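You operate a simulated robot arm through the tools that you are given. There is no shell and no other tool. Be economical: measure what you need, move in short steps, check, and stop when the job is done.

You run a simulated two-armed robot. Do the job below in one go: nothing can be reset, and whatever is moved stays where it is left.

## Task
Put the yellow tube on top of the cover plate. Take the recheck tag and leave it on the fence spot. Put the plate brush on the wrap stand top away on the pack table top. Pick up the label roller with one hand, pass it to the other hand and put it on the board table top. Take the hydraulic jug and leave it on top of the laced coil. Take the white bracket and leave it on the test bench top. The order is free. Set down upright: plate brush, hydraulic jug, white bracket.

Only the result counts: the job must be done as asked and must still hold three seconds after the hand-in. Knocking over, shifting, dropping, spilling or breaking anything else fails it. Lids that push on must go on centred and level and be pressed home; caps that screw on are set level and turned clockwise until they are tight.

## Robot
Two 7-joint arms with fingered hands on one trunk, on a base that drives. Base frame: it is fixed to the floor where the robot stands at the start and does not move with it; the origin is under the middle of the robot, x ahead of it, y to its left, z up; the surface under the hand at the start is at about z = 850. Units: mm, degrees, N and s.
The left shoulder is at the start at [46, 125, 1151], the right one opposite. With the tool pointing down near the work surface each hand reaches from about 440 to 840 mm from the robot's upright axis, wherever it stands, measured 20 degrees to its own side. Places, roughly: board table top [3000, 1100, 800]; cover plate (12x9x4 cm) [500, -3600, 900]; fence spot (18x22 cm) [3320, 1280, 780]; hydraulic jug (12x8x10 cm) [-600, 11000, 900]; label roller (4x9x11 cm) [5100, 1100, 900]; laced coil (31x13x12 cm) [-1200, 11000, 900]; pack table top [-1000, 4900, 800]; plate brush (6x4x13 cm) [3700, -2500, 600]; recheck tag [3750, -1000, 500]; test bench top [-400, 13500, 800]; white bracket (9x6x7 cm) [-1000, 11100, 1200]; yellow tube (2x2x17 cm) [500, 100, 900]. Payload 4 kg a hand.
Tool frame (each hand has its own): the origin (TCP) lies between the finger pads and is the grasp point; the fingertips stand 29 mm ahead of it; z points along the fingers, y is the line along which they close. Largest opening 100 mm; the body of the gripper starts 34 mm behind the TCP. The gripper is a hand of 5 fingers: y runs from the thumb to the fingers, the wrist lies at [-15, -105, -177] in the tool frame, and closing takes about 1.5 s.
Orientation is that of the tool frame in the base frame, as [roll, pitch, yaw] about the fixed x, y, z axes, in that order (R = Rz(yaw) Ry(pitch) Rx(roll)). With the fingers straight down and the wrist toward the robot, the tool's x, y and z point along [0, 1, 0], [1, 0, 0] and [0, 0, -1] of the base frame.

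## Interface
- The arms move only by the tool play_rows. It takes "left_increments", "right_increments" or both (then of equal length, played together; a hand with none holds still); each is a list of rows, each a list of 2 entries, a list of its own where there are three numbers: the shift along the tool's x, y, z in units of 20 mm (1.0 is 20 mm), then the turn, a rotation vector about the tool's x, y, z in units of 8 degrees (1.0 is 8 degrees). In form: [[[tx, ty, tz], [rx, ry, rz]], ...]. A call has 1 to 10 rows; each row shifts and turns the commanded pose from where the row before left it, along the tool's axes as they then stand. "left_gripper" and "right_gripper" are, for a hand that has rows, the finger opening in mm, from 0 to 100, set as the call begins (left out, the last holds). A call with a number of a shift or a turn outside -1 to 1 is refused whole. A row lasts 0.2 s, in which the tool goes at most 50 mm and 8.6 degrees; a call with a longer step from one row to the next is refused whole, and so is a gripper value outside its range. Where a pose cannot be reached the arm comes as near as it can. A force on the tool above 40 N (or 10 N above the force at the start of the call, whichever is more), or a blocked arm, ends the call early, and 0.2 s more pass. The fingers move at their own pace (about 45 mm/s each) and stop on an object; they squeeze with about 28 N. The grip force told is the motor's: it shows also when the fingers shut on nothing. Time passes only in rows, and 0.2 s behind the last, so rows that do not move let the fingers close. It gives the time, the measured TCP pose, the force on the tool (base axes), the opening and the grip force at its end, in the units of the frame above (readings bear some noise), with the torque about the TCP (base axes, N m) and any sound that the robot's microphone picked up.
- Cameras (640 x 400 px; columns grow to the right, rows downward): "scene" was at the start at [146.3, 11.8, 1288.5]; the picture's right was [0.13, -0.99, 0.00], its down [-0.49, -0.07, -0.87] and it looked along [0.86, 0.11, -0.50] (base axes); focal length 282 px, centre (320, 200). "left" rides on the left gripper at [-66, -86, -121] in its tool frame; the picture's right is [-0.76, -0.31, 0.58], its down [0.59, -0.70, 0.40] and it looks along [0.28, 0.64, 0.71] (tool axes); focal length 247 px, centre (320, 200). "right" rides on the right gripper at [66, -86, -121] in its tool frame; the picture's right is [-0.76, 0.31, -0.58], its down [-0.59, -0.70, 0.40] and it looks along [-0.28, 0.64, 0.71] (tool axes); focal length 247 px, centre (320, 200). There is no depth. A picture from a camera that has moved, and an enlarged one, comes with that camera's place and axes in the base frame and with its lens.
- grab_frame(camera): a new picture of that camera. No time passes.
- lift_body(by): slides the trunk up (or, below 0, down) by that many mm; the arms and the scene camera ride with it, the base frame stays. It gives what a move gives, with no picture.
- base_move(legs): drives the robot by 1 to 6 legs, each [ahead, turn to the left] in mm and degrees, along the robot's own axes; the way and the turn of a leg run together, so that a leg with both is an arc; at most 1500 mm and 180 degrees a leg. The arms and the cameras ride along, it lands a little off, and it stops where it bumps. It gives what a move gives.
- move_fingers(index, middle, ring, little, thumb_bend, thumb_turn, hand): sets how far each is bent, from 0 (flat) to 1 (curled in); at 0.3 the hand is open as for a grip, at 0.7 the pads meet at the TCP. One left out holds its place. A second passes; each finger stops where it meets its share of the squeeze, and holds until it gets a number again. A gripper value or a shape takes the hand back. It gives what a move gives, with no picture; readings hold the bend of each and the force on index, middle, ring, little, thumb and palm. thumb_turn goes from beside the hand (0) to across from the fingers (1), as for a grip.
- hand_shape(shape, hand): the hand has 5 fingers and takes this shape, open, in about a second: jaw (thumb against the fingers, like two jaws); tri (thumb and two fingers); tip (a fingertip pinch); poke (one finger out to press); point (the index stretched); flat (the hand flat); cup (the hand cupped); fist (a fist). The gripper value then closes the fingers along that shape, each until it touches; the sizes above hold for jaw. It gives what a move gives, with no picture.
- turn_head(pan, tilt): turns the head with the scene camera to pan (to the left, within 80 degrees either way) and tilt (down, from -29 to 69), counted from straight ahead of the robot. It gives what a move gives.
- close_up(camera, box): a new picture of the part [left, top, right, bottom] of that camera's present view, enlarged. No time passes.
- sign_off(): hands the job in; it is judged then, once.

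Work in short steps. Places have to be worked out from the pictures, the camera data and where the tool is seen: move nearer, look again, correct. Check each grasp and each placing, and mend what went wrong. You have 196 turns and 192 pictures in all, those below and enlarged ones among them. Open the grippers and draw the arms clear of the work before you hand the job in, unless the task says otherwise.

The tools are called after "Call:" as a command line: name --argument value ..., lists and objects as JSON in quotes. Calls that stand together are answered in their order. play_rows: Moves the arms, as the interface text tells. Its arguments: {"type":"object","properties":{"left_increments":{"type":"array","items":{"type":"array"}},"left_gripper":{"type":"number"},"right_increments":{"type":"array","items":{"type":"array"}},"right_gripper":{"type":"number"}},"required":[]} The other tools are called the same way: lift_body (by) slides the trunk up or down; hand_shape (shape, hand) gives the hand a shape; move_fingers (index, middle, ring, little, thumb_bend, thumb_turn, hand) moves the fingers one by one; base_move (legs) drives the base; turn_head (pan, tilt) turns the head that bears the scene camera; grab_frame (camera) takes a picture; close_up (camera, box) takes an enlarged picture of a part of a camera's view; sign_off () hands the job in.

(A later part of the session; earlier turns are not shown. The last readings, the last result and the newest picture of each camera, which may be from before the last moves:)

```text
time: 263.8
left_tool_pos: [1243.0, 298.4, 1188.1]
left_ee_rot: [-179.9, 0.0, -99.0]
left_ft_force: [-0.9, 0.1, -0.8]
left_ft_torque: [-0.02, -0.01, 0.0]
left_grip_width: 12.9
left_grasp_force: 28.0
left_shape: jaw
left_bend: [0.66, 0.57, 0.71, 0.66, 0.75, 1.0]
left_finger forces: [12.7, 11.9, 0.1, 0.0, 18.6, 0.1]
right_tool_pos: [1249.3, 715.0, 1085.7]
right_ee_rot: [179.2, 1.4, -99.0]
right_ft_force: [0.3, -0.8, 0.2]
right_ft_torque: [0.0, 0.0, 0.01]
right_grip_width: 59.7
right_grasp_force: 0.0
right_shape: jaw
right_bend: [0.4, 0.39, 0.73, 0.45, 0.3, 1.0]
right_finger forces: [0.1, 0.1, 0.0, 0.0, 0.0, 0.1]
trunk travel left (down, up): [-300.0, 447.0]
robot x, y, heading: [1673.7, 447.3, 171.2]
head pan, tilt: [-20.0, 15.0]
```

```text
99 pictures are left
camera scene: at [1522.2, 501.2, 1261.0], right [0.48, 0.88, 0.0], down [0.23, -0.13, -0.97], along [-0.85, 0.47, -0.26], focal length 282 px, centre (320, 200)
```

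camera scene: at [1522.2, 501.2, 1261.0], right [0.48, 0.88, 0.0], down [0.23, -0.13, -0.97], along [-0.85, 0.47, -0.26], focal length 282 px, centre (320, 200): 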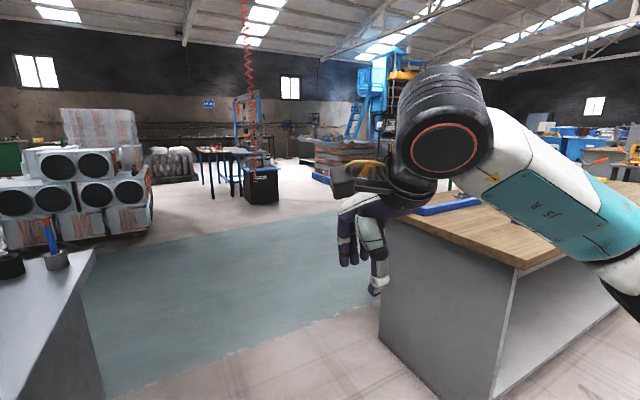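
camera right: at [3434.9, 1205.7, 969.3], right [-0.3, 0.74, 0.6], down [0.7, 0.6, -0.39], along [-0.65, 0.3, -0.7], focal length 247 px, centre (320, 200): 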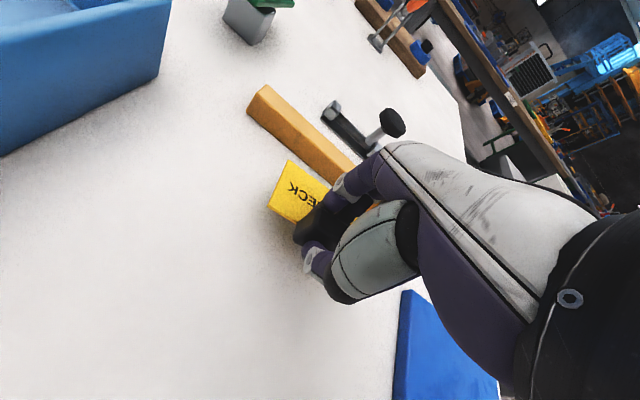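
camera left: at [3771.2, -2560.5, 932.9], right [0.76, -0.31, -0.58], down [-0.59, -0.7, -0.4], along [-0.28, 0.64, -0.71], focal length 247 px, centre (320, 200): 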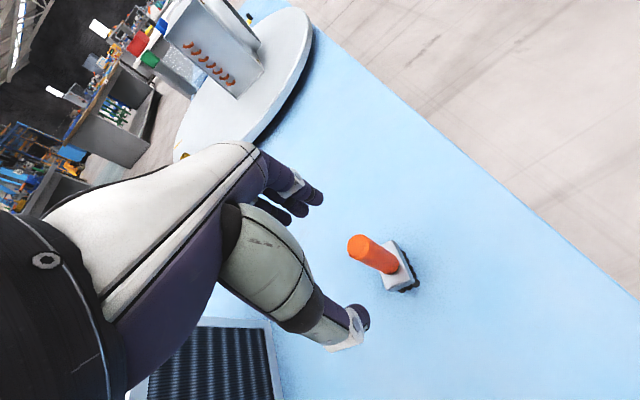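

We are past the board table. I'll steer between the start table and the wooden table, then turn toward +y at about [−500, 950] and look toward the pack table.

Call:
base_move --legs '[[0, -24], [922, 0], [0, 33], [1400, 0], [0, -90]]'

Call:
turn_head --pan 0 --tilt 10

Call:
grab_frame --camera "scene"

```text
time: 281.9
left_tool_pos: [-756.3, 1318.9, 1188.8]
left_ee_rot: [-179.9, 0.0, -174.4]
left_ft_force: [0.7, -0.1, -1.7]
left_ft_torque: [-0.01, -0.03, 0.0]
left_grip_width: 12.6
left_grasp_force: 28.0
left_shape: jaw
left_bend: [0.67, 0.57, 0.71, 0.66, 0.75, 1.0]
left_finger forces: [12.6, 11.4, 0.2, 0.0, 18.4, 0.0]
right_tool_pos: [-351.1, 1417.9, 1085.8]
right_ee_rot: [179.1, 1.4, -174.5]
right_ft_force: [0.4, -0.3, 0.5]
right_ft_torque: [0.01, 0.0, -0.02]
right_grip_width: 59.8
right_grasp_force: 0.0
right_shape: jaw
right_bend: [0.4, 0.39, 0.73, 0.45, 0.3, 1.0]
right_finger forces: [0.0, 0.0, 0.1, 0.0, 0.0, 0.0]
trunk travel left (down, up): [-300.0, 447.0]
robot x, y, heading: [-506.4, 936.4, 95.7]
head pan, tilt: [-20.0, 15.0]
```

```text
time: 282.7
left_tool_pos: [-756.0, 1318.1, 1188.2]
left_ee_rot: [-179.9, 0.0, -174.3]
left_ft_force: [-0.4, -1.0, -1.7]
left_ft_torque: [-0.04, -0.02, 0.02]
left_grip_width: 12.7
left_grasp_force: 28.3
left_shape: jaw
left_bend: [0.67, 0.57, 0.71, 0.66, 0.75, 1.0]
left_finger forces: [12.6, 11.5, 0.2, 0.1, 18.3, 0.0]
right_tool_pos: [-352.9, 1417.3, 1085.2]
right_ee_rot: [179.1, 1.4, -174.4]
right_ft_force: [0.6, 1.1, 0.3]
right_ft_torque: [-0.01, -0.02, 0.0]
right_grip_width: 60.0
right_grasp_force: 0.1
right_shape: jaw
right_bend: [0.4, 0.39, 0.73, 0.45, 0.3, 1.0]
right_finger forces: [0.0, 0.0, 0.1, 0.0, 0.0, 0.0]
trunk travel left (down, up): [-300.0, 447.0]
robot x, y, heading: [-503.4, 936.8, 95.8]
head pan, tilt: [0.0, 10.0]
```

```text
98 pictures are left
camera scene: at [-522.3, 1099.6, 1269.2], right [1.0, 0.1, 0.0], down [0.02, -0.17, -0.98], along [-0.1, 0.98, -0.17], focal length 282 px, centre (320, 200)
```

scene: 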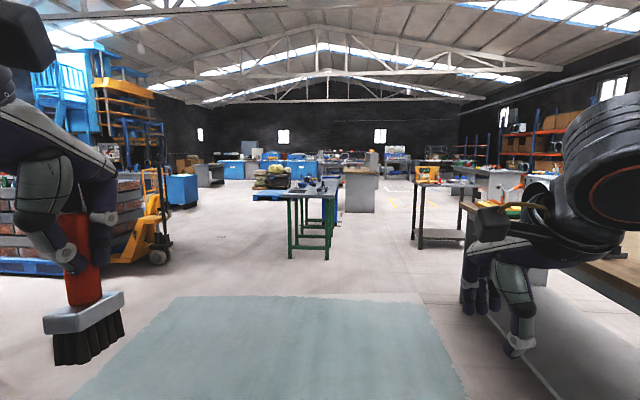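

The pack table (green legs) is straight ahead, near edge at y ≈ 4260. I'll drive 2450 mm toward it and look.

Call:
base_move --legs '[[0, -1], [1250, 0], [1200, 0]]'

Call:
turn_head --pan 5 --tilt 25

Call:
grab_frame --camera "scene"

```text
time: 294.9
left_tool_pos: [-896.1, 3753.6, 1188.2]
left_ee_rot: [-179.9, 0.0, -176.8]
left_ft_force: [-0.9, -0.1, -1.3]
left_ft_torque: [-0.02, 0.02, 0.02]
left_grip_width: 12.6
left_grasp_force: 28.2
left_shape: jaw
left_bend: [0.67, 0.57, 0.71, 0.66, 0.75, 1.0]
left_finger forces: [12.4, 11.7, 0.2, 0.1, 18.3, 0.0]
right_tool_pos: [-487.6, 3835.0, 1085.3]
right_ee_rot: [179.1, 1.4, -176.8]
right_ft_force: [-0.6, -0.6, 0.2]
right_ft_torque: [0.01, -0.01, 0.04]
right_grip_width: 60.0
right_grasp_force: 0.0
right_shape: jaw
right_bend: [0.4, 0.39, 0.73, 0.45, 0.3, 1.0]
right_finger forces: [0.0, 0.0, 0.1, 0.0, 0.0, 0.0]
trunk travel left (down, up): [-300.0, 447.0]
robot x, y, heading: [-658.8, 3357.7, 93.2]
head pan, tilt: [0.0, 10.0]
```

```text
time: 295.7
left_tool_pos: [-895.4, 3754.4, 1188.5]
left_ee_rot: [-179.9, 0.0, -176.8]
left_ft_force: [-0.7, 0.5, -0.6]
left_ft_torque: [-0.02, -0.02, 0.01]
left_grip_width: 12.5
left_grasp_force: 27.6
left_shape: jaw
left_bend: [0.67, 0.57, 0.71, 0.66, 0.75, 1.0]
left_finger forces: [12.4, 11.7, 0.2, 0.0, 18.3, 0.0]
right_tool_pos: [-487.8, 3834.8, 1085.4]
right_ee_rot: [179.1, 1.5, -176.8]
right_ft_force: [0.4, 0.3, 0.4]
right_ft_torque: [0.0, 0.02, 0.02]
right_grip_width: 59.8
right_grasp_force: 0.0
right_shape: jaw
right_bend: [0.4, 0.39, 0.73, 0.45, 0.3, 1.0]
right_finger forces: [0.0, 0.0, 0.0, 0.1, 0.0, 0.0]
trunk travel left (down, up): [-300.0, 447.0]
robot x, y, heading: [-661.0, 3363.8, 93.0]
head pan, tilt: [5.0, 25.0]
```

```text
97 pictures are left
camera scene: at [-679.4, 3523.3, 1244.9], right [0.99, 0.14, 0.0], down [0.06, -0.42, -0.91], along [-0.13, 0.9, -0.42], focal length 282 px, centre (320, 200)
```

scene: 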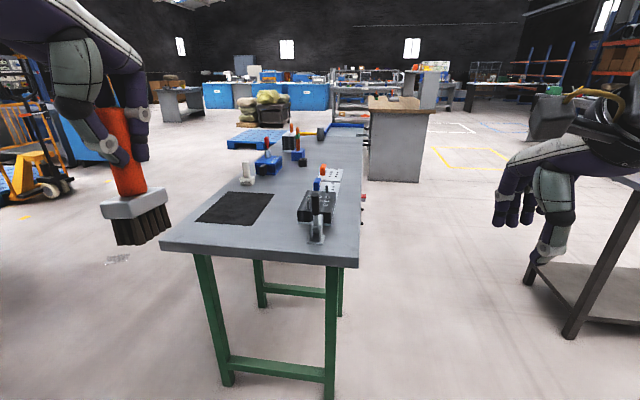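

The pack table's near strip in front of the black mat is clear; I'll set the brush at about [−990, 4205]. Driving 275 mm on with a slight left turn.

Call:
base_move --legs '[[275, 7]]'

Call:
turn_head --pan 15 --tilt 35

Call:
grab_frame --camera "scene"

Call:
grab_frame --camera "left"

```text
time: 297.6
left_tool_pos: [-969.4, 4000.7, 1188.2]
left_ee_rot: [-180.0, 0.0, -170.4]
left_ft_force: [0.0, 0.7, -1.1]
left_ft_torque: [0.02, -0.05, 0.0]
left_grip_width: 12.5
left_grasp_force: 28.2
left_shape: jaw
left_bend: [0.67, 0.57, 0.71, 0.66, 0.75, 1.0]
left_finger forces: [12.4, 11.7, 0.2, 0.0, 18.2, 0.0]
right_tool_pos: [-573.3, 4125.4, 1085.1]
right_ee_rot: [179.3, 1.5, -170.5]
right_ft_force: [0.4, -0.3, 0.0]
right_ft_torque: [0.0, -0.02, 0.0]
right_grip_width: 59.8
right_grasp_force: 0.0
right_shape: jaw
right_bend: [0.4, 0.39, 0.73, 0.45, 0.3, 1.0]
right_finger forces: [0.1, 0.0, 0.0, 0.0, 0.0, 0.0]
trunk travel left (down, up): [-300.0, 447.0]
robot x, y, heading: [-691.0, 3638.2, 99.6]
head pan, tilt: [5.0, 25.0]
```

```text
time: 298.4
left_tool_pos: [-968.7, 3999.9, 1189.3]
left_ee_rot: [-179.9, 0.0, -170.5]
left_ft_force: [-0.1, 0.5, -1.1]
left_ft_torque: [-0.03, 0.02, -0.04]
left_grip_width: 12.6
left_grasp_force: 27.7
left_shape: jaw
left_bend: [0.67, 0.57, 0.71, 0.66, 0.75, 1.0]
left_finger forces: [12.4, 11.7, 0.2, 0.1, 18.3, 0.1]
right_tool_pos: [-572.0, 4126.0, 1085.2]
right_ee_rot: [179.2, 1.4, -170.4]
right_ft_force: [0.7, 0.0, -0.2]
right_ft_torque: [0.02, 0.01, 0.01]
right_grip_width: 59.8
right_grasp_force: 0.1
right_shape: jaw
right_bend: [0.4, 0.39, 0.73, 0.45, 0.3, 1.0]
right_finger forces: [0.0, 0.0, 0.0, 0.0, 0.0, 0.0]
trunk travel left (down, up): [-300.0, 447.0]
robot x, y, heading: [-694.3, 3641.0, 99.4]
head pan, tilt: [15.0, 35.0]
```

```text
96 pictures are left
camera scene: at [-741.1, 3786.7, 1229.1], right [0.91, 0.41, 0.0], down [0.24, -0.52, -0.82], along [-0.34, 0.75, -0.57], focal length 282 px, centre (320, 200)
```

scene: 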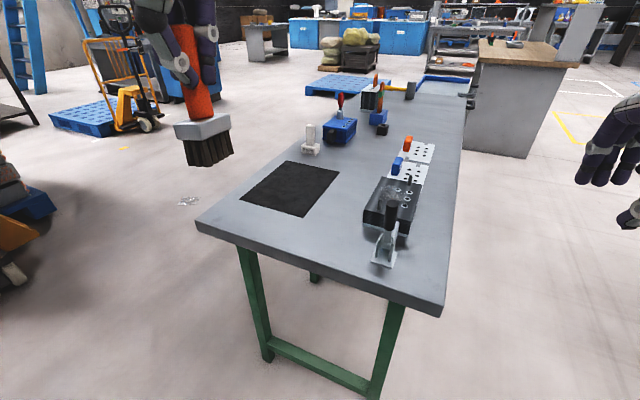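

```text
95 pictures are left
camera left: at [-889.0, 3926.0, 1309.8], right [0.8, -0.18, -0.58], down [-0.46, -0.79, -0.4], along [-0.38, 0.59, -0.71], focal length 247 px, centre (320, 200)
```

left: 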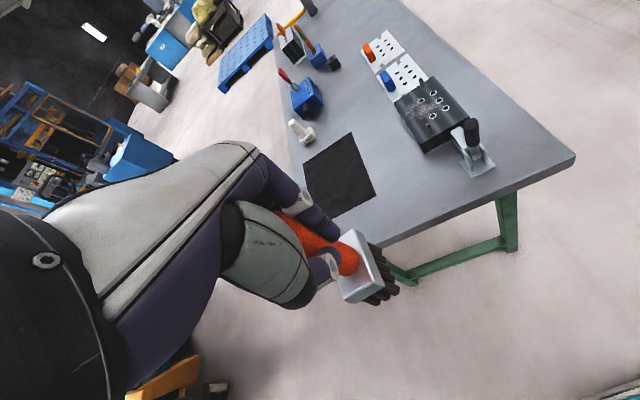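

Free area: between the mat (x < −1009) and the clamp box (x > −830). I'll carry the brush toward [−930, 4240], descending partway.

Call:
play_rows --left_increments '[[[-0.39, 1, 0.5], [0, 0, 0]], [[-0.39, 1, 0.5], [0, 0, 0]], [[-0.39, 1, 0.5], [0, 0, 0]], [[-0.39, 1, 0.8], [0, 0, 0]], [[-0.39, 1, 0.8], [0, 0, 0]], [[-0.39, 1, 0.8], [0, 0, 0]], [[-0.39, 1, 0.8], [0, 0, 0]], [[-0.39, 1, 0.8], [0, 0, 0]], [[-0.39, 1, 0.8], [0, 0, 0]], [[-0.39, 1, 0.8], [0, 0, 0]]]'

Call:
play_rows --left_increments '[[[0, 0.75, 0.8], [0, 0, 0]], [[0, 0.75, 1], [0, 0, 0]], [[0, 0, 1], [0, 0, 0]], [[0, 0, 1], [0, 0, 0]], [[0, 0, 1], [0, 0, 0]], [[0, 0, 0], [0, 0, 0]]]'

Call:
grab_frame --camera "scene"

Call:
close_up --camera "left" --box '[240, 140, 520, 340]'

```text
time: 300.6
left_tool_pos: [-925.5, 4212.3, 1045.2]
left_ee_rot: [-179.9, 0.1, -170.5]
left_ft_force: [-0.2, 1.3, -1.3]
left_ft_torque: [-0.02, 0.0, -0.03]
left_grip_width: 12.6
left_grasp_force: 27.9
left_shape: jaw
left_bend: [0.67, 0.57, 0.71, 0.66, 0.75, 1.0]
left_finger forces: [12.4, 11.7, 0.3, 0.1, 18.3, 0.0]
right_tool_pos: [-570.5, 4126.7, 1086.0]
right_ee_rot: [179.2, 1.5, -170.5]
right_ft_force: [-0.8, -0.4, 0.0]
right_ft_torque: [0.01, -0.03, 0.01]
right_grip_width: 59.9
right_grasp_force: 0.1
right_shape: jaw
right_bend: [0.4, 0.39, 0.73, 0.45, 0.3, 1.0]
right_finger forces: [0.0, 0.0, 0.0, 0.0, 0.0, 0.0]
trunk travel left (down, up): [-300.0, 447.0]
robot x, y, heading: [-694.4, 3639.2, 99.7]
head pan, tilt: [15.0, 35.0]
```

```text
time: 301.9
left_tool_pos: [-929.2, 4237.4, 950.1]
left_ee_rot: [-179.9, 0.0, -170.4]
left_ft_force: [0.5, 0.1, -0.8]
left_ft_torque: [-0.03, 0.01, -0.02]
left_grip_width: 12.5
left_grasp_force: 27.9
left_shape: jaw
left_bend: [0.67, 0.57, 0.71, 0.66, 0.75, 1.0]
left_finger forces: [12.3, 11.7, 0.4, 0.0, 18.4, 0.0]
right_tool_pos: [-570.6, 4125.5, 1085.7]
right_ee_rot: [179.1, 1.6, -170.5]
right_ft_force: [0.5, -0.1, -0.6]
right_ft_torque: [-0.02, 0.01, 0.03]
right_grip_width: 59.6
right_grasp_force: 0.1
right_shape: jaw
right_bend: [0.4, 0.39, 0.73, 0.45, 0.3, 1.0]
right_finger forces: [0.0, 0.1, 0.0, 0.1, 0.1, 0.0]
trunk travel left (down, up): [-300.0, 447.0]
robot x, y, heading: [-691.1, 3635.9, 99.4]
head pan, tilt: [15.0, 35.0]
```

```text
94 pictures are left
camera scene: at [-741.1, 3786.7, 1229.1], right [0.91, 0.41, 0.0], down [0.24, -0.52, -0.82], along [-0.34, 0.75, -0.57], focal length 282 px, centre (320, 200)
```

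scene: 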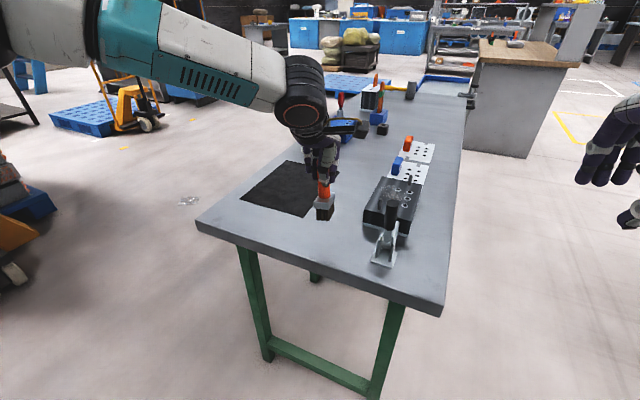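

```text
2.00 times, centred on (380, 240) of left
camera zoom: at [-850.7, 4164.0, 1071.9], right [0.8, -0.18, -0.58], down [-0.46, -0.79, -0.4], along [-0.39, 0.59, -0.71], focal length 494 px, centre (200, 120)
```

zoom: 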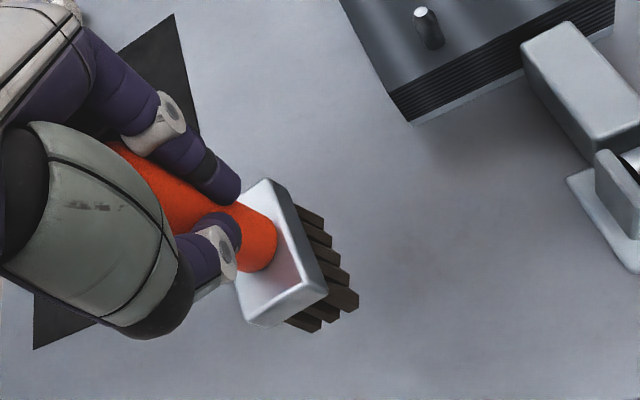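

The brush hangs over a free patch. I'll zoom in on it to check its lean before setting down.

Call:
close_up --camera "scene" --box '[290, 140, 360, 230]'

```text
4.44 times, centred on (325, 185) of scene
camera zoom: at [-741.1, 3786.7, 1229.1], right [0.91, 0.41, 0.0], down [0.24, -0.52, -0.82], along [-0.34, 0.75, -0.57], focal length 1253 px, centre (298, 267)
```

zoom: 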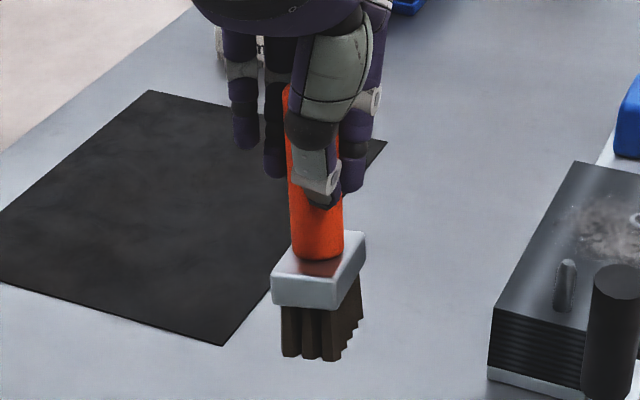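

The brush leans only about 2°, harmless on its broad bristle base. Lowering to contact.

Call:
play_rows --left_increments '[[[0, 0, 1], [0, 0, 0]], [[0, 0, 1], [0, 0, 0]], [[0, 0, 0.3], [0, 0, 0]], [[0, 0, 0.2], [0, 0, 0]], [[0, 0, 0.2], [0, 0, 0]], [[0, 0, 0.2], [0, 0, 0]], [[0, 0, 0], [0, 0, 0]]]'

Call:
close_up --camera "scene" --box '[290, 140, 360, 230]'

```text
time: 303.6
left_tool_pos: [-929.0, 4240.1, 893.3]
left_ee_rot: [-179.9, 0.0, -170.4]
left_ft_force: [0.2, -0.3, -1.4]
left_ft_torque: [-0.03, -0.01, 0.01]
left_grip_width: 12.5
left_grasp_force: 27.8
left_shape: jaw
left_bend: [0.67, 0.57, 0.71, 0.66, 0.75, 1.0]
left_finger forces: [12.2, 11.7, 0.5, 0.0, 18.3, 0.0]
right_tool_pos: [-572.0, 4126.4, 1086.1]
right_ee_rot: [179.2, 1.5, -170.5]
right_ft_force: [-0.7, 0.2, 0.1]
right_ft_torque: [0.02, -0.02, 0.0]
right_grip_width: 59.9
right_grasp_force: 0.1
right_shape: jaw
right_bend: [0.4, 0.39, 0.73, 0.45, 0.3, 1.0]
right_finger forces: [0.0, 0.0, 0.0, 0.0, 0.0, 0.0]
trunk travel left (down, up): [-300.0, 447.0]
robot x, y, heading: [-693.1, 3637.9, 99.2]
head pan, tilt: [15.0, 35.0]
```

```text
4.44 times, centred on (325, 185) of scene
camera zoom: at [-741.1, 3786.8, 1229.1], right [0.91, 0.41, 0.0], down [0.24, -0.52, -0.82], along [-0.34, 0.75, -0.57], focal length 1253 px, centre (298, 267)
```

zoom: 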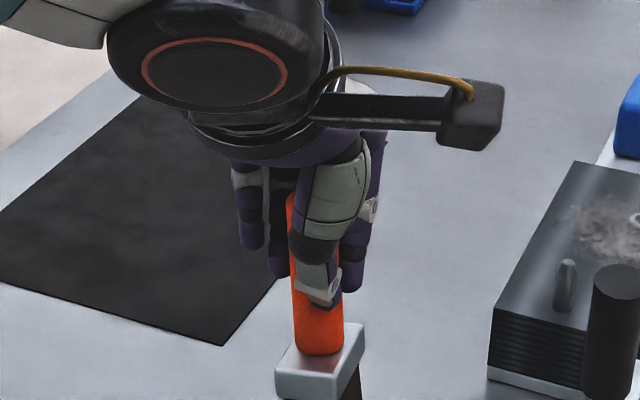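

Not yet touching. Continuing in 2 mm steps with the force stop.

Call:
play_rows --left_increments '[[[0, 0, 0.1], [0, 0, 0]], [[0, 0, 0.1], [0, 0, 0]], [[0, 0, 0.1], [0, 0, 0]], [[0, 0, 0.1], [0, 0, 0]], [[0, 0, 0.1], [0, 0, 0]], [[0, 0, 0.1], [0, 0, 0]], [[0, 0, 0], [0, 0, 0]]]'

Call:
close_up --camera "scene" --box '[280, 160, 370, 250]'

```text
time: 305.1
left_tool_pos: [-927.6, 4238.9, 886.1]
left_ee_rot: [179.6, 0.2, -170.6]
left_ft_force: [5.9, -4.3, 29.0]
left_ft_torque: [0.08, 0.07, -0.03]
left_grip_width: 14.2
left_grasp_force: 28.2
left_shape: jaw
left_bend: [0.71, 0.57, 0.71, 0.66, 0.76, 1.0]
left_finger forces: [16.2, 12.1, 0.1, 0.1, 28.3, 0.1]
right_tool_pos: [-571.1, 4123.8, 1086.8]
right_ee_rot: [178.9, 1.4, -170.5]
right_ft_force: [-0.6, -1.6, 0.2]
right_ft_torque: [-0.01, 0.0, 0.01]
right_grip_width: 59.7
right_grasp_force: 0.0
right_shape: jaw
right_bend: [0.4, 0.39, 0.73, 0.45, 0.3, 1.0]
right_finger forces: [0.0, 0.0, 0.0, 0.0, 0.0, 0.0]
trunk travel left (down, up): [-300.0, 447.0]
robot x, y, heading: [-693.0, 3638.3, 99.4]
head pan, tilt: [15.0, 35.0]
```

```text
4.44 times, centred on (325, 205) of scene
camera zoom: at [-739.4, 3783.5, 1229.9], right [0.91, 0.41, 0.0], down [0.24, -0.52, -0.82], along [-0.34, 0.75, -0.57], focal length 1253 px, centre (298, 178)
```

zoom: 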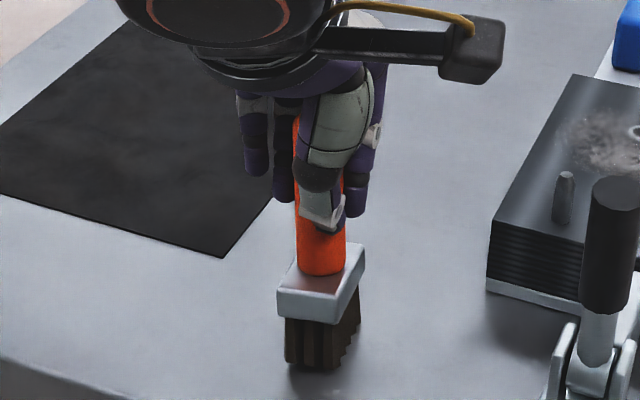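

Contact. I'll ease off 3 mm, open the hand and rise.

Call:
play_rows --left_increments '[[[0, 0, -0.2], [0, 0, 0]], [[0, 0, 0], [0, 0, 0]]]'

Call:
play_rows --left_increments '[[[0, 0, 0], [0, 0, 0]], [[0, 0, 0], [0, 0, 0]], [[0, 0, 0], [0, 0, 0]], [[0, 0, 0], [0, 0, 0]], [[0, 0, 0], [0, 0, 0]], [[0, 0, 0], [0, 0, 0]]]' --left_gripper 80

Call:
close_up --camera "scene" --box '[280, 160, 370, 250]'

```text
time: 305.8
left_tool_pos: [-926.5, 4240.1, 887.4]
left_ee_rot: [-180.0, -0.1, -170.4]
left_ft_force: [2.8, -2.6, 20.7]
left_ft_torque: [0.1, 0.0, -0.06]
left_grip_width: 14.1
left_grasp_force: 27.9
left_shape: jaw
left_bend: [0.71, 0.57, 0.71, 0.66, 0.76, 1.0]
left_finger forces: [15.1, 12.1, 0.2, 0.1, 25.1, 0.1]
right_tool_pos: [-570.9, 4124.2, 1086.2]
right_ee_rot: [179.1, 1.4, -170.6]
right_ft_force: [0.0, 0.8, 1.0]
right_ft_torque: [0.0, -0.02, -0.04]
right_grip_width: 59.9
right_grasp_force: 0.1
right_shape: jaw
right_bend: [0.4, 0.39, 0.73, 0.45, 0.3, 1.0]
right_finger forces: [0.0, 0.0, 0.0, 0.1, 0.0, 0.0]
trunk travel left (down, up): [-300.0, 447.0]
robot x, y, heading: [-693.7, 3639.1, 99.5]
head pan, tilt: [15.0, 35.0]
```

```text
time: 307.1
left_tool_pos: [-927.9, 4240.1, 885.1]
left_ee_rot: [-180.0, 0.1, -170.4]
left_ft_force: [0.2, -0.4, -0.2]
left_ft_torque: [0.01, 0.0, 0.02]
left_grip_width: 79.7
left_grasp_force: 0.1
left_shape: jaw
left_bend: [0.38, 0.33, 0.25, 0.37, 0.31, 0.99]
left_finger forces: [0.0, 0.0, 0.0, 0.0, 0.1, 0.0]
right_tool_pos: [-572.2, 4125.8, 1085.2]
right_ee_rot: [179.2, 1.4, -170.5]
right_ft_force: [0.3, 0.5, 0.8]
right_ft_torque: [0.01, -0.03, 0.01]
right_grip_width: 59.8
right_grasp_force: 0.1
right_shape: jaw
right_bend: [0.4, 0.39, 0.73, 0.45, 0.3, 1.0]
right_finger forces: [0.0, 0.1, 0.0, 0.1, 0.0, 0.0]
trunk travel left (down, up): [-300.0, 447.0]
robot x, y, heading: [-691.8, 3637.0, 99.4]
head pan, tilt: [15.0, 35.0]
```

```text
4.44 times, centred on (325, 205) of scene
camera zoom: at [-741.1, 3786.7, 1229.1], right [0.91, 0.41, 0.0], down [0.24, -0.52, -0.82], along [-0.34, 0.75, -0.57], focal length 1253 px, centre (298, 178)
```

zoom: 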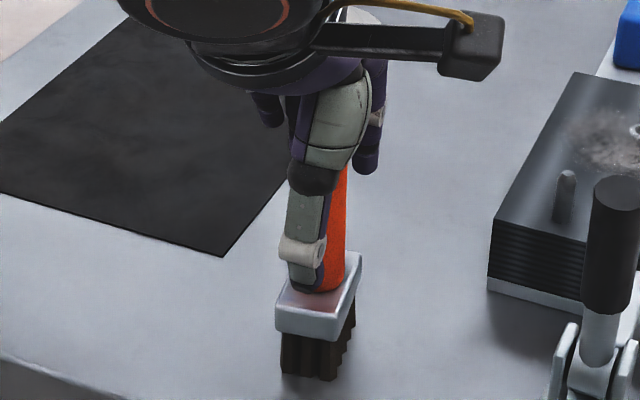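

The brush stands upright on its bristles. I'll raise the left hand clear, back away and survey the way toward y ≈ 11000.

Call:
play_rows --left_increments '[[[0, 0, -0.5], [0, 0, 0]], [[0, 0, -1], [0, 0, 0]], [[0, 0, -1], [0, 0, 0]], [[0, 0, -1], [0, 0, 0]], [[0, 0, -1], [0, 0, 0]], [[0, 0, -1], [0, 0, 0]], [[0, 0, -1], [0, 0, 0]], [[0, 0, -1], [0, 0, 0]], [[0, 0, -1], [0, 0, 0]], [[0, 0, -1], [0, 0, 0]]]'

Call:
base_move --legs '[[-300, 0]]'

Call:
turn_head --pan -10 --tilt 8

Call:
grab_frame --camera "scene"

```text
time: 309.4
left_tool_pos: [-928.0, 4239.8, 1074.5]
left_ee_rot: [-179.9, 0.0, -170.5]
left_ft_force: [0.5, 0.4, -0.2]
left_ft_torque: [-0.02, -0.01, 0.02]
left_grip_width: 79.7
left_grasp_force: 0.1
left_shape: jaw
left_bend: [0.38, 0.33, 0.25, 0.37, 0.3, 0.99]
left_finger forces: [0.1, 0.0, 0.0, 0.1, 0.0, 0.0]
right_tool_pos: [-572.0, 4125.8, 1086.0]
right_ee_rot: [179.2, 1.3, -170.6]
right_ft_force: [-0.5, 0.0, -0.2]
right_ft_torque: [0.0, 0.01, 0.0]
right_grip_width: 59.8
right_grasp_force: 0.1
right_shape: jaw
right_bend: [0.4, 0.39, 0.73, 0.45, 0.3, 1.0]
right_finger forces: [0.0, 0.0, 0.0, 0.1, 0.0, 0.0]
trunk travel left (down, up): [-300.0, 447.0]
robot x, y, heading: [-694.2, 3633.8, 99.5]
head pan, tilt: [15.0, 35.0]
```

```text
time: 311.4
left_tool_pos: [-887.0, 3944.9, 1074.7]
left_ee_rot: [180.0, 0.0, -169.7]
left_ft_force: [0.2, 1.3, -0.1]
left_ft_torque: [-0.01, 0.02, 0.01]
left_grip_width: 79.9
left_grasp_force: 0.0
left_shape: jaw
left_bend: [0.38, 0.33, 0.25, 0.37, 0.3, 0.99]
left_finger forces: [0.0, 0.0, 0.0, 0.0, 0.0, 0.0]
right_tool_pos: [-528.0, 3837.7, 1085.8]
right_ee_rot: [179.2, 1.4, -169.8]
right_ft_force: [-0.9, -1.1, -0.7]
right_ft_torque: [0.02, -0.01, -0.01]
right_grip_width: 59.7
right_grasp_force: 0.0
right_shape: jaw
right_bend: [0.4, 0.39, 0.73, 0.45, 0.3, 1.0]
right_finger forces: [0.0, 0.0, 0.0, 0.1, 0.0, 0.1]
trunk travel left (down, up): [-300.0, 447.0]
robot x, y, heading: [-639.5, 3350.3, 100.3]
head pan, tilt: [15.0, 35.0]
```

```text
time: 312.3
left_tool_pos: [-885.8, 3946.0, 1074.1]
left_ee_rot: [-179.9, 0.0, -169.6]
left_ft_force: [0.3, 1.1, 0.4]
left_ft_torque: [0.0, 0.0, -0.04]
left_grip_width: 79.8
left_grasp_force: 0.1
left_shape: jaw
left_bend: [0.38, 0.33, 0.25, 0.37, 0.3, 0.99]
left_finger forces: [0.0, 0.0, 0.0, 0.0, 0.0, 0.0]
right_tool_pos: [-528.1, 3837.5, 1085.3]
right_ee_rot: [179.3, 1.4, -169.8]
right_ft_force: [0.4, 0.2, -0.6]
right_ft_torque: [0.02, -0.02, -0.01]
right_grip_width: 59.7
right_grasp_force: 0.0
right_shape: jaw
right_bend: [0.4, 0.39, 0.73, 0.45, 0.3, 1.0]
right_finger forces: [0.0, 0.0, 0.1, 0.0, 0.0, 0.0]
trunk travel left (down, up): [-300.0, 447.0]
robot x, y, heading: [-642.9, 3346.4, 100.3]
head pan, tilt: [-10.0, 8.0]
```

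```text
88 pictures are left
camera scene: at [-655.6, 3509.3, 1272.4], right [1.0, 0.01, 0.0], down [0.0, -0.14, -0.99], along [-0.01, 0.99, -0.14], focal length 282 px, centre (320, 200)
```

scene: 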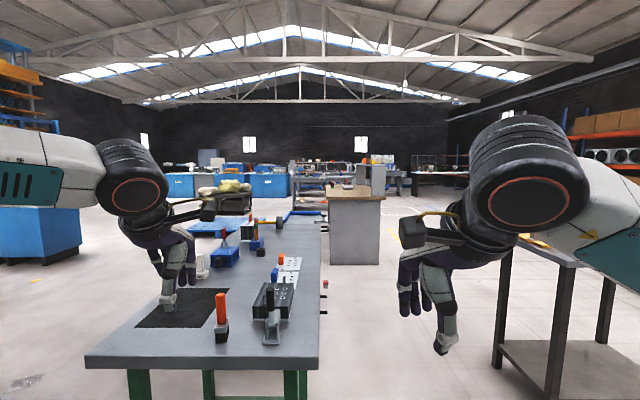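

The brush stands well. I'll go left around the pack table and drive up x ≈ −1750 toward the far rack where the jug, coil and bracket should be.

Call:
base_move --legs '[[0, 49.3], [1290, 0], [0, -59.6], [1500, 0], [1500, 0], [1300, 0]]'

Call:
turn_head --pan -15 --tilt 10

Call:
grab_frame --camera "scene"

```text
time: 342.1
left_tool_pos: [-1688.8, 8472.4, 1070.2]
left_ee_rot: [-179.6, 0.1, 177.7]
left_ft_force: [-1.2, 1.1, -3.8]
left_ft_torque: [-0.02, -0.14, -0.05]
left_grip_width: 80.2
left_grasp_force: 0.1
left_shape: jaw
left_bend: [0.37, 0.33, 0.25, 0.37, 0.3, 0.99]
left_finger forces: [0.0, 0.0, 0.0, 0.0, 0.1, 0.1]
right_tool_pos: [-1360.9, 8285.6, 1084.8]
right_ee_rot: [179.1, 1.5, 177.5]
right_ft_force: [-0.9, 0.8, -1.5]
right_ft_torque: [-0.05, -0.05, 0.01]
right_grip_width: 59.7
right_grasp_force: 0.0
right_shape: jaw
right_bend: [0.39, 0.39, 0.73, 0.45, 0.3, 1.0]
right_finger forces: [0.1, 0.1, 0.1, 0.0, 0.0, 0.0]
trunk travel left (down, up): [-300.0, 447.0]
robot x, y, heading: [-1583.7, 7834.9, 90.6]
head pan, tilt: [-10.0, 8.0]
stopped in leg 6: the robot was blocked; the commanded pose is now the measured one
```

```text
time: 342.7
left_tool_pos: [-1689.2, 8470.2, 1077.0]
left_ee_rot: [179.7, -0.2, 177.6]
left_ft_force: [-0.1, -1.1, -0.2]
left_ft_torque: [-0.04, -0.03, 0.02]
left_grip_width: 80.0
left_grasp_force: 0.0
left_shape: jaw
left_bend: [0.37, 0.33, 0.25, 0.37, 0.3, 0.99]
left_finger forces: [0.1, 0.0, 0.0, 0.1, 0.0, 0.0]
right_tool_pos: [-1360.0, 8284.0, 1086.8]
right_ee_rot: [179.1, 1.4, 177.4]
right_ft_force: [-0.1, -0.4, -0.3]
right_ft_torque: [0.02, 0.01, 0.02]
right_grip_width: 59.9
right_grasp_force: 0.0
right_shape: jaw
right_bend: [0.39, 0.39, 0.73, 0.45, 0.3, 1.0]
right_finger forces: [0.1, 0.0, 0.0, 0.1, 0.0, 0.1]
trunk travel left (down, up): [-300.0, 447.0]
robot x, y, heading: [-1580.6, 7830.3, 90.4]
head pan, tilt: [-15.0, 10.0]
```

```text
87 pictures are left
camera scene: at [-1558.7, 7991.3, 1269.3], right [0.97, -0.25, 0.0], down [-0.04, -0.17, -0.98], along [0.25, 0.95, -0.17], focal length 282 px, centre (320, 200)
```

scene: 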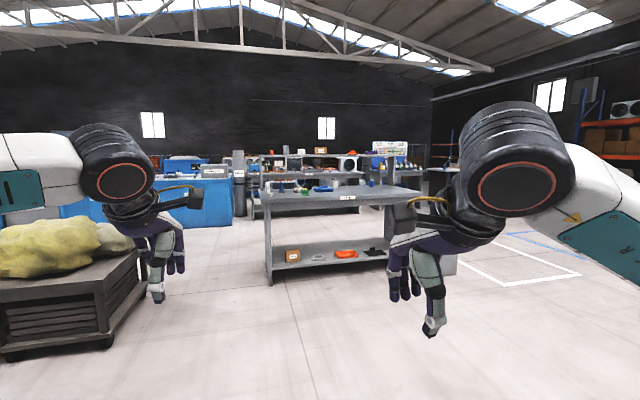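

The base was blocked at y ≈ 7835 by something low. I'll look down to see what it is.

Call:
turn_head --pan 0 --tilt 60

Call:
grab_frame --camera "scene"

Call:
turn_head --pan 70 --tilt 40

Call:
grab_frame --camera "scene"

```text
time: 343.9
left_tool_pos: [-1688.2, 8470.5, 1076.0]
left_ee_rot: [179.8, -0.2, 177.7]
left_ft_force: [-0.7, 0.1, -0.1]
left_ft_torque: [0.04, 0.01, -0.02]
left_grip_width: 80.1
left_grasp_force: 0.0
left_shape: jaw
left_bend: [0.37, 0.33, 0.25, 0.37, 0.3, 0.99]
left_finger forces: [0.0, 0.0, 0.0, 0.1, 0.0, 0.0]
right_tool_pos: [-1360.3, 8284.2, 1086.7]
right_ee_rot: [179.1, 1.5, 177.4]
right_ft_force: [-0.4, 0.3, 0.6]
right_ft_torque: [0.03, 0.01, 0.0]
right_grip_width: 60.3
right_grasp_force: 0.1
right_shape: jaw
right_bend: [0.39, 0.39, 0.73, 0.45, 0.3, 1.0]
right_finger forces: [0.1, 0.0, 0.0, 0.1, 0.0, 0.0]
trunk travel left (down, up): [-300.0, 447.0]
robot x, y, heading: [-1582.2, 7830.0, 90.7]
head pan, tilt: [0.0, 60.0]
```

```text
86 pictures are left
camera scene: at [-1582.7, 7968.2, 1194.8], right [1.0, 0.01, 0.0], down [0.01, -0.87, -0.5], along [0.0, 0.5, -0.87], focal length 282 px, centre (320, 200)
```

scene: 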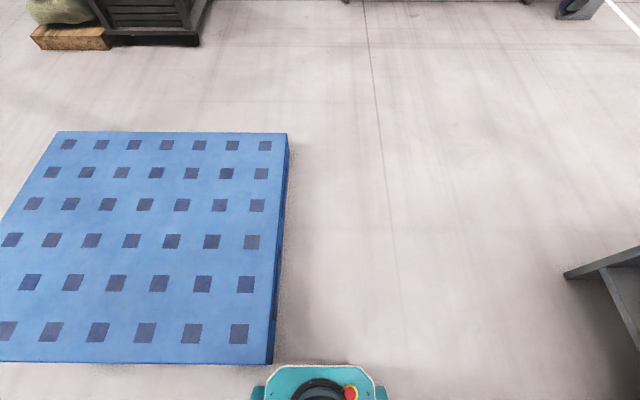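

```text
time: 345.3
left_tool_pos: [-1688.3, 8470.0, 1076.1]
left_ee_rot: [179.9, -0.2, 177.6]
left_ft_force: [0.4, 0.2, 0.0]
left_ft_torque: [-0.02, 0.0, 0.0]
left_grip_width: 80.0
left_grasp_force: 0.0
left_shape: jaw
left_bend: [0.37, 0.33, 0.25, 0.37, 0.3, 0.99]
left_finger forces: [0.0, 0.0, 0.0, 0.0, 0.0, 0.1]
right_tool_pos: [-1360.1, 8283.3, 1086.4]
right_ee_rot: [179.1, 1.3, 177.4]
right_ft_force: [0.0, 0.2, 0.2]
right_ft_torque: [0.0, -0.04, 0.02]
right_grip_width: 59.9
right_grasp_force: 0.0
right_shape: jaw
right_bend: [0.39, 0.39, 0.73, 0.45, 0.3, 1.0]
right_finger forces: [0.0, 0.1, 0.0, 0.0, 0.0, 0.1]
trunk travel left (down, up): [-300.0, 447.0]
robot x, y, heading: [-1581.2, 7833.0, 90.6]
head pan, tilt: [70.0, 40.0]
```

```text
85 pictures are left
camera scene: at [-1662.2, 7930.0, 1221.5], right [0.33, 0.94, 0.0], down [0.61, -0.22, -0.77], along [-0.72, 0.26, -0.64], focal length 282 px, centre (320, 200)
```

scene: 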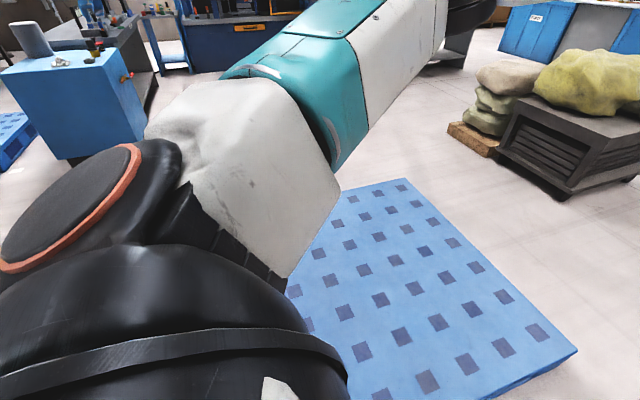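

An empty blue pallet, nudged at its corner; it looks unmoved. I'll back off, sidestep to x ≈ −1130 and go on up to y ≈ 9600.

Call:
base_move --legs '[[-200, 0], [0, -37], [770, 0], [0, 37], [1350, 0]]'

Call:
turn_head --pan 0 --tilt 20

Call:
grab_frame --camera "scene"

```text
time: 360.4
left_tool_pos: [-1242.8, 10211.2, 1075.3]
left_ee_rot: [179.8, -0.2, 177.3]
left_ft_force: [-0.6, 1.1, -0.2]
left_ft_torque: [0.02, -0.02, 0.01]
left_grip_width: 79.9
left_grasp_force: 0.1
left_shape: jaw
left_bend: [0.37, 0.33, 0.25, 0.37, 0.3, 0.99]
left_finger forces: [0.0, 0.0, 0.0, 0.0, 0.0, 0.0]
right_tool_pos: [-915.1, 10021.3, 1086.1]
right_ee_rot: [179.1, 1.5, 177.0]
right_ft_force: [0.0, 0.1, -0.3]
right_ft_torque: [0.01, -0.03, -0.03]
right_grip_width: 59.8
right_grasp_force: 0.0
right_shape: jaw
right_bend: [0.39, 0.39, 0.73, 0.45, 0.3, 1.0]
right_finger forces: [0.0, 0.1, 0.0, 0.1, 0.0, 0.1]
trunk travel left (down, up): [-300.0, 447.0]
robot x, y, heading: [-1139.3, 9565.3, 90.0]
head pan, tilt: [70.0, 40.0]
```

```text
time: 361.9
left_tool_pos: [-1241.3, 10209.4, 1077.2]
left_ee_rot: [179.8, -0.1, 177.2]
left_ft_force: [-0.6, 0.7, 0.4]
left_ft_torque: [0.01, 0.0, 0.02]
left_grip_width: 79.9
left_grasp_force: 0.1
left_shape: jaw
left_bend: [0.37, 0.33, 0.25, 0.37, 0.3, 0.99]
left_finger forces: [0.1, 0.1, 0.0, 0.1, 0.0, 0.0]
right_tool_pos: [-915.4, 10020.9, 1086.6]
right_ee_rot: [179.1, 1.5, 176.8]
right_ft_force: [0.1, -0.2, 0.3]
right_ft_torque: [0.01, 0.03, -0.02]
right_grip_width: 60.1
right_grasp_force: 0.0
right_shape: jaw
right_bend: [0.39, 0.39, 0.73, 0.45, 0.3, 1.0]
right_finger forces: [0.0, 0.0, 0.0, 0.0, 0.0, 0.0]
trunk travel left (down, up): [-300.0, 447.0]
robot x, y, heading: [-1136.1, 9568.5, 90.0]
head pan, tilt: [0.0, 20.0]
```

```text
84 pictures are left
camera scene: at [-1139.9, 9733.6, 1252.9], right [1.0, 0.0, 0.0], down [0.0, -0.34, -0.94], along [0.0, 0.94, -0.34], focal length 282 px, centre (320, 200)
```

scene: 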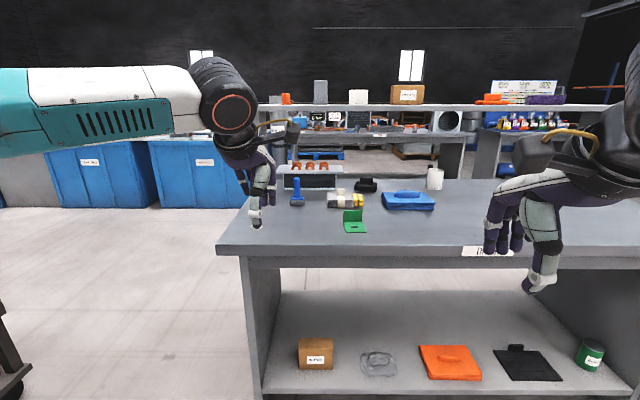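

The table ahead carries the items. I'll zoom in to identify the jug, coil and white bracket.

Call:
close_up --camera "scene" --box '[240, 70, 500, 250]'

```text
2.22 times, centred on (370, 160) of scene
camera zoom: at [-1139.9, 9733.6, 1252.9], right [1.0, 0.0, 0.0], down [0.0, -0.34, -0.94], along [0.0, 0.94, -0.34], focal length 627 px, centre (209, 289)
```

zoom: 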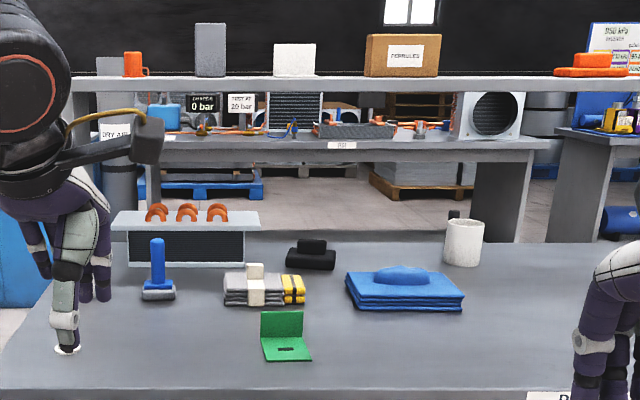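

The finned coil with copper bends (≈31 cm) is the laced coil at [−1184, 11060]; the white jug stands at about [−605, 10996]; and the white box-like bracket is on the over-shelf at about [−963, 11100, 1226]. I'll drive up in front of the jug and look again.

Call:
base_move --legs '[[0, -34], [670, 0], [0, 34]]'

Call:
lift_body --by 50

Call:
turn_head --pan 8 --tilt 22

Call:
grab_frame --camera "scene"

```text
time: 368.8
left_tool_pos: [-878.9, 10747.8, 1076.7]
left_ee_rot: [179.7, -0.2, 177.5]
left_ft_force: [0.0, -0.2, -0.1]
left_ft_torque: [0.02, -0.02, 0.0]
left_grip_width: 80.0
left_grasp_force: 0.0
left_shape: jaw
left_bend: [0.37, 0.33, 0.25, 0.37, 0.3, 0.99]
left_finger forces: [0.1, 0.1, 0.0, 0.0, 0.1, 0.1]
right_tool_pos: [-551.1, 10560.8, 1086.2]
right_ee_rot: [179.0, 1.5, 177.2]
right_ft_force: [0.0, 0.4, -0.5]
right_ft_torque: [0.01, -0.04, 0.03]
right_grip_width: 59.6
right_grasp_force: 0.1
right_shape: jaw
right_bend: [0.39, 0.39, 0.73, 0.45, 0.3, 1.0]
right_finger forces: [0.0, 0.0, 0.1, 0.0, 0.0, 0.0]
trunk travel left (down, up): [-300.0, 447.0]
robot x, y, heading: [-771.8, 10107.8, 90.3]
head pan, tilt: [0.0, 20.0]
```

```text
time: 369.8
left_tool_pos: [-878.1, 10749.2, 1124.9]
left_ee_rot: [179.8, -0.2, 177.4]
left_ft_force: [0.8, -0.3, -0.2]
left_ft_torque: [0.03, -0.01, 0.02]
left_grip_width: 80.0
left_grasp_force: 0.1
left_shape: jaw
left_bend: [0.37, 0.33, 0.25, 0.37, 0.3, 0.99]
left_finger forces: [0.0, 0.0, 0.0, 0.0, 0.1, 0.1]
right_tool_pos: [-550.9, 10560.5, 1135.1]
right_ee_rot: [179.2, 1.5, 177.2]
right_ft_force: [0.5, 0.1, -0.2]
right_ft_torque: [0.01, 0.04, -0.02]
right_grip_width: 59.6
right_grasp_force: 0.1
right_shape: jaw
right_bend: [0.39, 0.39, 0.73, 0.45, 0.3, 1.0]
right_finger forces: [0.0, 0.0, 0.0, 0.0, 0.0, 0.0]
trunk travel left (down, up): [-350.0, 397.0]
robot x, y, heading: [-773.8, 10108.3, 90.3]
head pan, tilt: [0.0, 20.0]
```

```text
time: 370.4
left_tool_pos: [-878.2, 10748.6, 1125.7]
left_ee_rot: [179.9, -0.2, 177.5]
left_ft_force: [-0.5, -0.4, -0.5]
left_ft_torque: [-0.01, 0.03, 0.01]
left_grip_width: 80.1
left_grasp_force: 0.1
left_shape: jaw
left_bend: [0.37, 0.33, 0.25, 0.37, 0.3, 0.99]
left_finger forces: [0.0, 0.0, 0.0, 0.0, 0.0, 0.0]
right_tool_pos: [-550.1, 10561.0, 1136.3]
right_ee_rot: [179.1, 1.4, 177.2]
right_ft_force: [0.4, -1.1, 0.2]
right_ft_torque: [0.03, -0.01, 0.03]
right_grip_width: 59.8
right_grasp_force: 0.0
right_shape: jaw
right_bend: [0.39, 0.39, 0.73, 0.45, 0.3, 1.0]
right_finger forces: [0.0, 0.1, 0.0, 0.1, 0.1, 0.0]
trunk travel left (down, up): [-350.0, 397.0]
robot x, y, heading: [-773.6, 10107.0, 90.3]
head pan, tilt: [8.0, 22.0]
```

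```text
82 pictures are left
camera scene: at [-786.9, 10258.0, 1300.8], right [0.99, 0.14, 0.0], down [0.05, -0.37, -0.93], along [-0.13, 0.92, -0.37], focal length 282 px, centre (320, 200)
```

scene: 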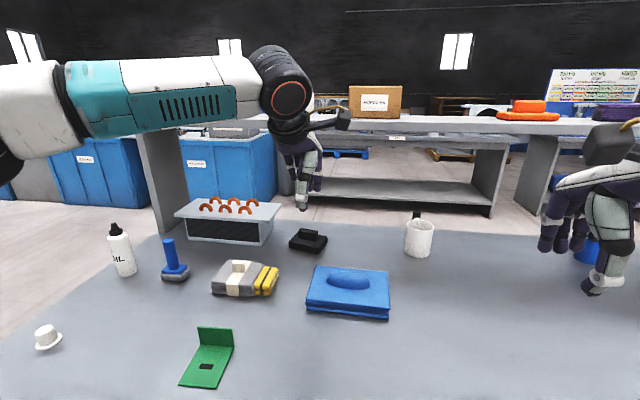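

The shelf's front edge is at y ≈ 11000, z ≈ 1185–1225; the jug's top is at [−612, 11000, 947], just below it, and the coil spans x −1310…−1030, y 10942…11080. I'll use the left-hand camera to look at the coil's top.

Call:
grab_frame --camera "left"

Call:
close_up --camera "scene" --box '[160, 170, 300, 260]'

```text
81 pictures are left
camera left: at [-815.6, 10658.8, 1246.7], right [0.74, -0.34, -0.58], down [-0.62, -0.67, -0.4], along [-0.26, 0.66, -0.71], focal length 247 px, centre (320, 200)
```

left: 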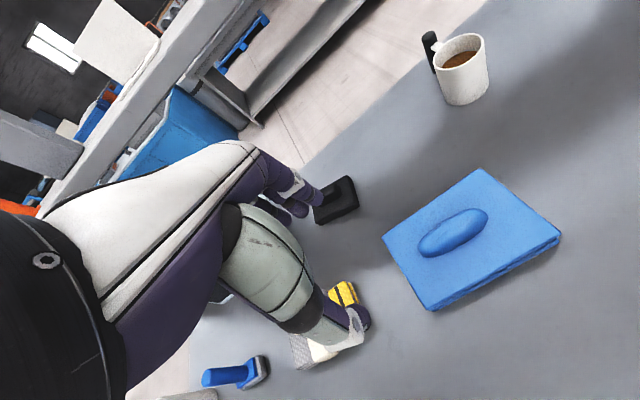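

```text
4.44 times, centred on (230, 215) of scene
camera zoom: at [-786.9, 10258.0, 1300.8], right [0.99, 0.14, 0.0], down [0.05, -0.37, -0.93], along [-0.13, 0.92, -0.37], focal length 1253 px, centre (720, 133)
```

zoom: 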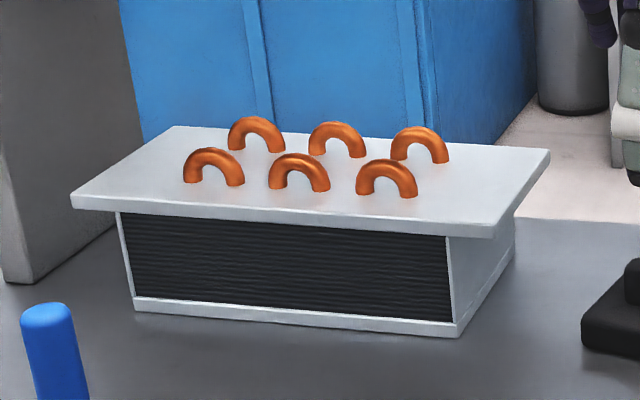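

The jug is open and holds liquid, with its handle toward +y, so I must keep it level and grip its left and right sides. I'll turn the right hand by −90° about the vertical (closing along x) while drawing the left hand back out of the way.

Call:
play_rows --left_increments '[[[0, -1, 0], [0, 0, 0]], [[0, -1, 0], [0, 0, 0]], [[0, -1, 0], [0, 0, 0]], [[0, -1, 0], [0, 0, 0]], [[0, -1, 0], [0, 0, 0]], [[0.5, -1, 0], [0, 0, 0]], [[0.5, -1, 0], [0, 0, 0]], [[0.5, -1, 0], [0, 0, 0]], [[0.5, -1, 0], [0, 0, 0]], [[0.5, -1, 0], [0, 0, 0]]]' --right_increments '[[[0, 0, 0], [0, 0, 1]], [[0, 0, 0], [0, 0, 1]], [[0, 0, 0], [0, 0, 1]], [[0, 0, 0], [0, 0, 1]], [[0, 0, 0], [0, 0, 1]], [[0, 0, 0], [0, 0, 1]], [[0, 0, 0], [0, 0, 1]], [[0, 0, 0], [0, 0, 1]], [[0, 0, 0], [0, 0, 1]], [[0, 0, 0], [0, 0, 1]]]' --right_gripper 100

Call:
play_rows --right_increments '[[[0, 0, 0], [0, 0, 0.9]], [[0, 0, 0], [0, 1, 0]], [[0, 0, 0], [0, 1, 0]], [[0, 0, 0], [0, 1, 0]], [[0, 0, 0], [0, 1, 0]], [[0, 0, 0], [0, 1, 0]], [[0, 0, 0], [0, 0, 0]]]'

Call:
grab_frame --camera "scene"

```text
time: 372.6
left_tool_pos: [-938.0, 10548.5, 1126.3]
left_ee_rot: [179.7, -0.1, 177.4]
left_ft_force: [-0.3, -0.4, 0.3]
left_ft_torque: [0.02, -0.03, -0.01]
left_grip_width: 80.3
left_grasp_force: 0.0
left_shape: jaw
left_bend: [0.37, 0.33, 0.25, 0.37, 0.3, 0.99]
left_finger forces: [0.0, 0.0, 0.0, 0.0, 0.1, 0.0]
right_tool_pos: [-551.5, 10560.1, 1137.5]
right_ee_rot: [178.4, -0.7, 97.0]
right_ft_force: [-0.3, 0.4, -0.1]
right_ft_torque: [0.0, -0.03, 0.0]
right_grip_width: 99.9
right_grasp_force: 0.0
right_shape: jaw
right_bend: [0.3, 0.3, 0.3, 0.3, 0.3, 0.98]
right_finger forces: [0.0, 0.0, 0.0, 0.0, 0.1, 0.1]
trunk travel left (down, up): [-350.0, 397.0]
robot x, y, heading: [-773.6, 10106.1, 90.5]
head pan, tilt: [8.0, 22.0]
```

```text
time: 374.2
left_tool_pos: [-937.1, 10550.0, 1126.6]
left_ee_rot: [179.8, -0.2, 177.3]
left_ft_force: [0.2, 0.6, -0.1]
left_ft_torque: [0.0, 0.07, -0.02]
left_grip_width: 79.8
left_grasp_force: 0.1
left_shape: jaw
left_bend: [0.37, 0.33, 0.25, 0.37, 0.3, 0.99]
left_finger forces: [0.0, 0.1, 0.0, 0.1, 0.0, 0.0]
right_tool_pos: [-550.8, 10560.0, 1135.9]
right_ee_rot: [178.0, -40.9, 91.2]
right_ft_force: [-0.3, 0.2, -0.1]
right_ft_torque: [-0.02, 0.01, 0.01]
right_grip_width: 99.6
right_grasp_force: 0.1
right_shape: jaw
right_bend: [0.3, 0.3, 0.3, 0.3, 0.3, 0.98]
right_finger forces: [0.0, 0.0, 0.1, 0.0, 0.0, 0.0]
trunk travel left (down, up): [-350.0, 397.0]
robot x, y, heading: [-774.2, 10107.9, 90.1]
head pan, tilt: [8.0, 22.0]
```

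```text
79 pictures are left
camera scene: at [-787.1, 10258.0, 1300.8], right [0.99, 0.15, 0.0], down [0.05, -0.37, -0.93], along [-0.13, 0.92, -0.38], focal length 282 px, centre (320, 200)
```

scene: 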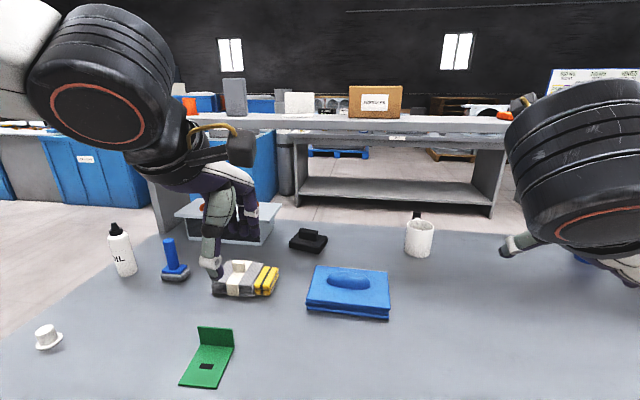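

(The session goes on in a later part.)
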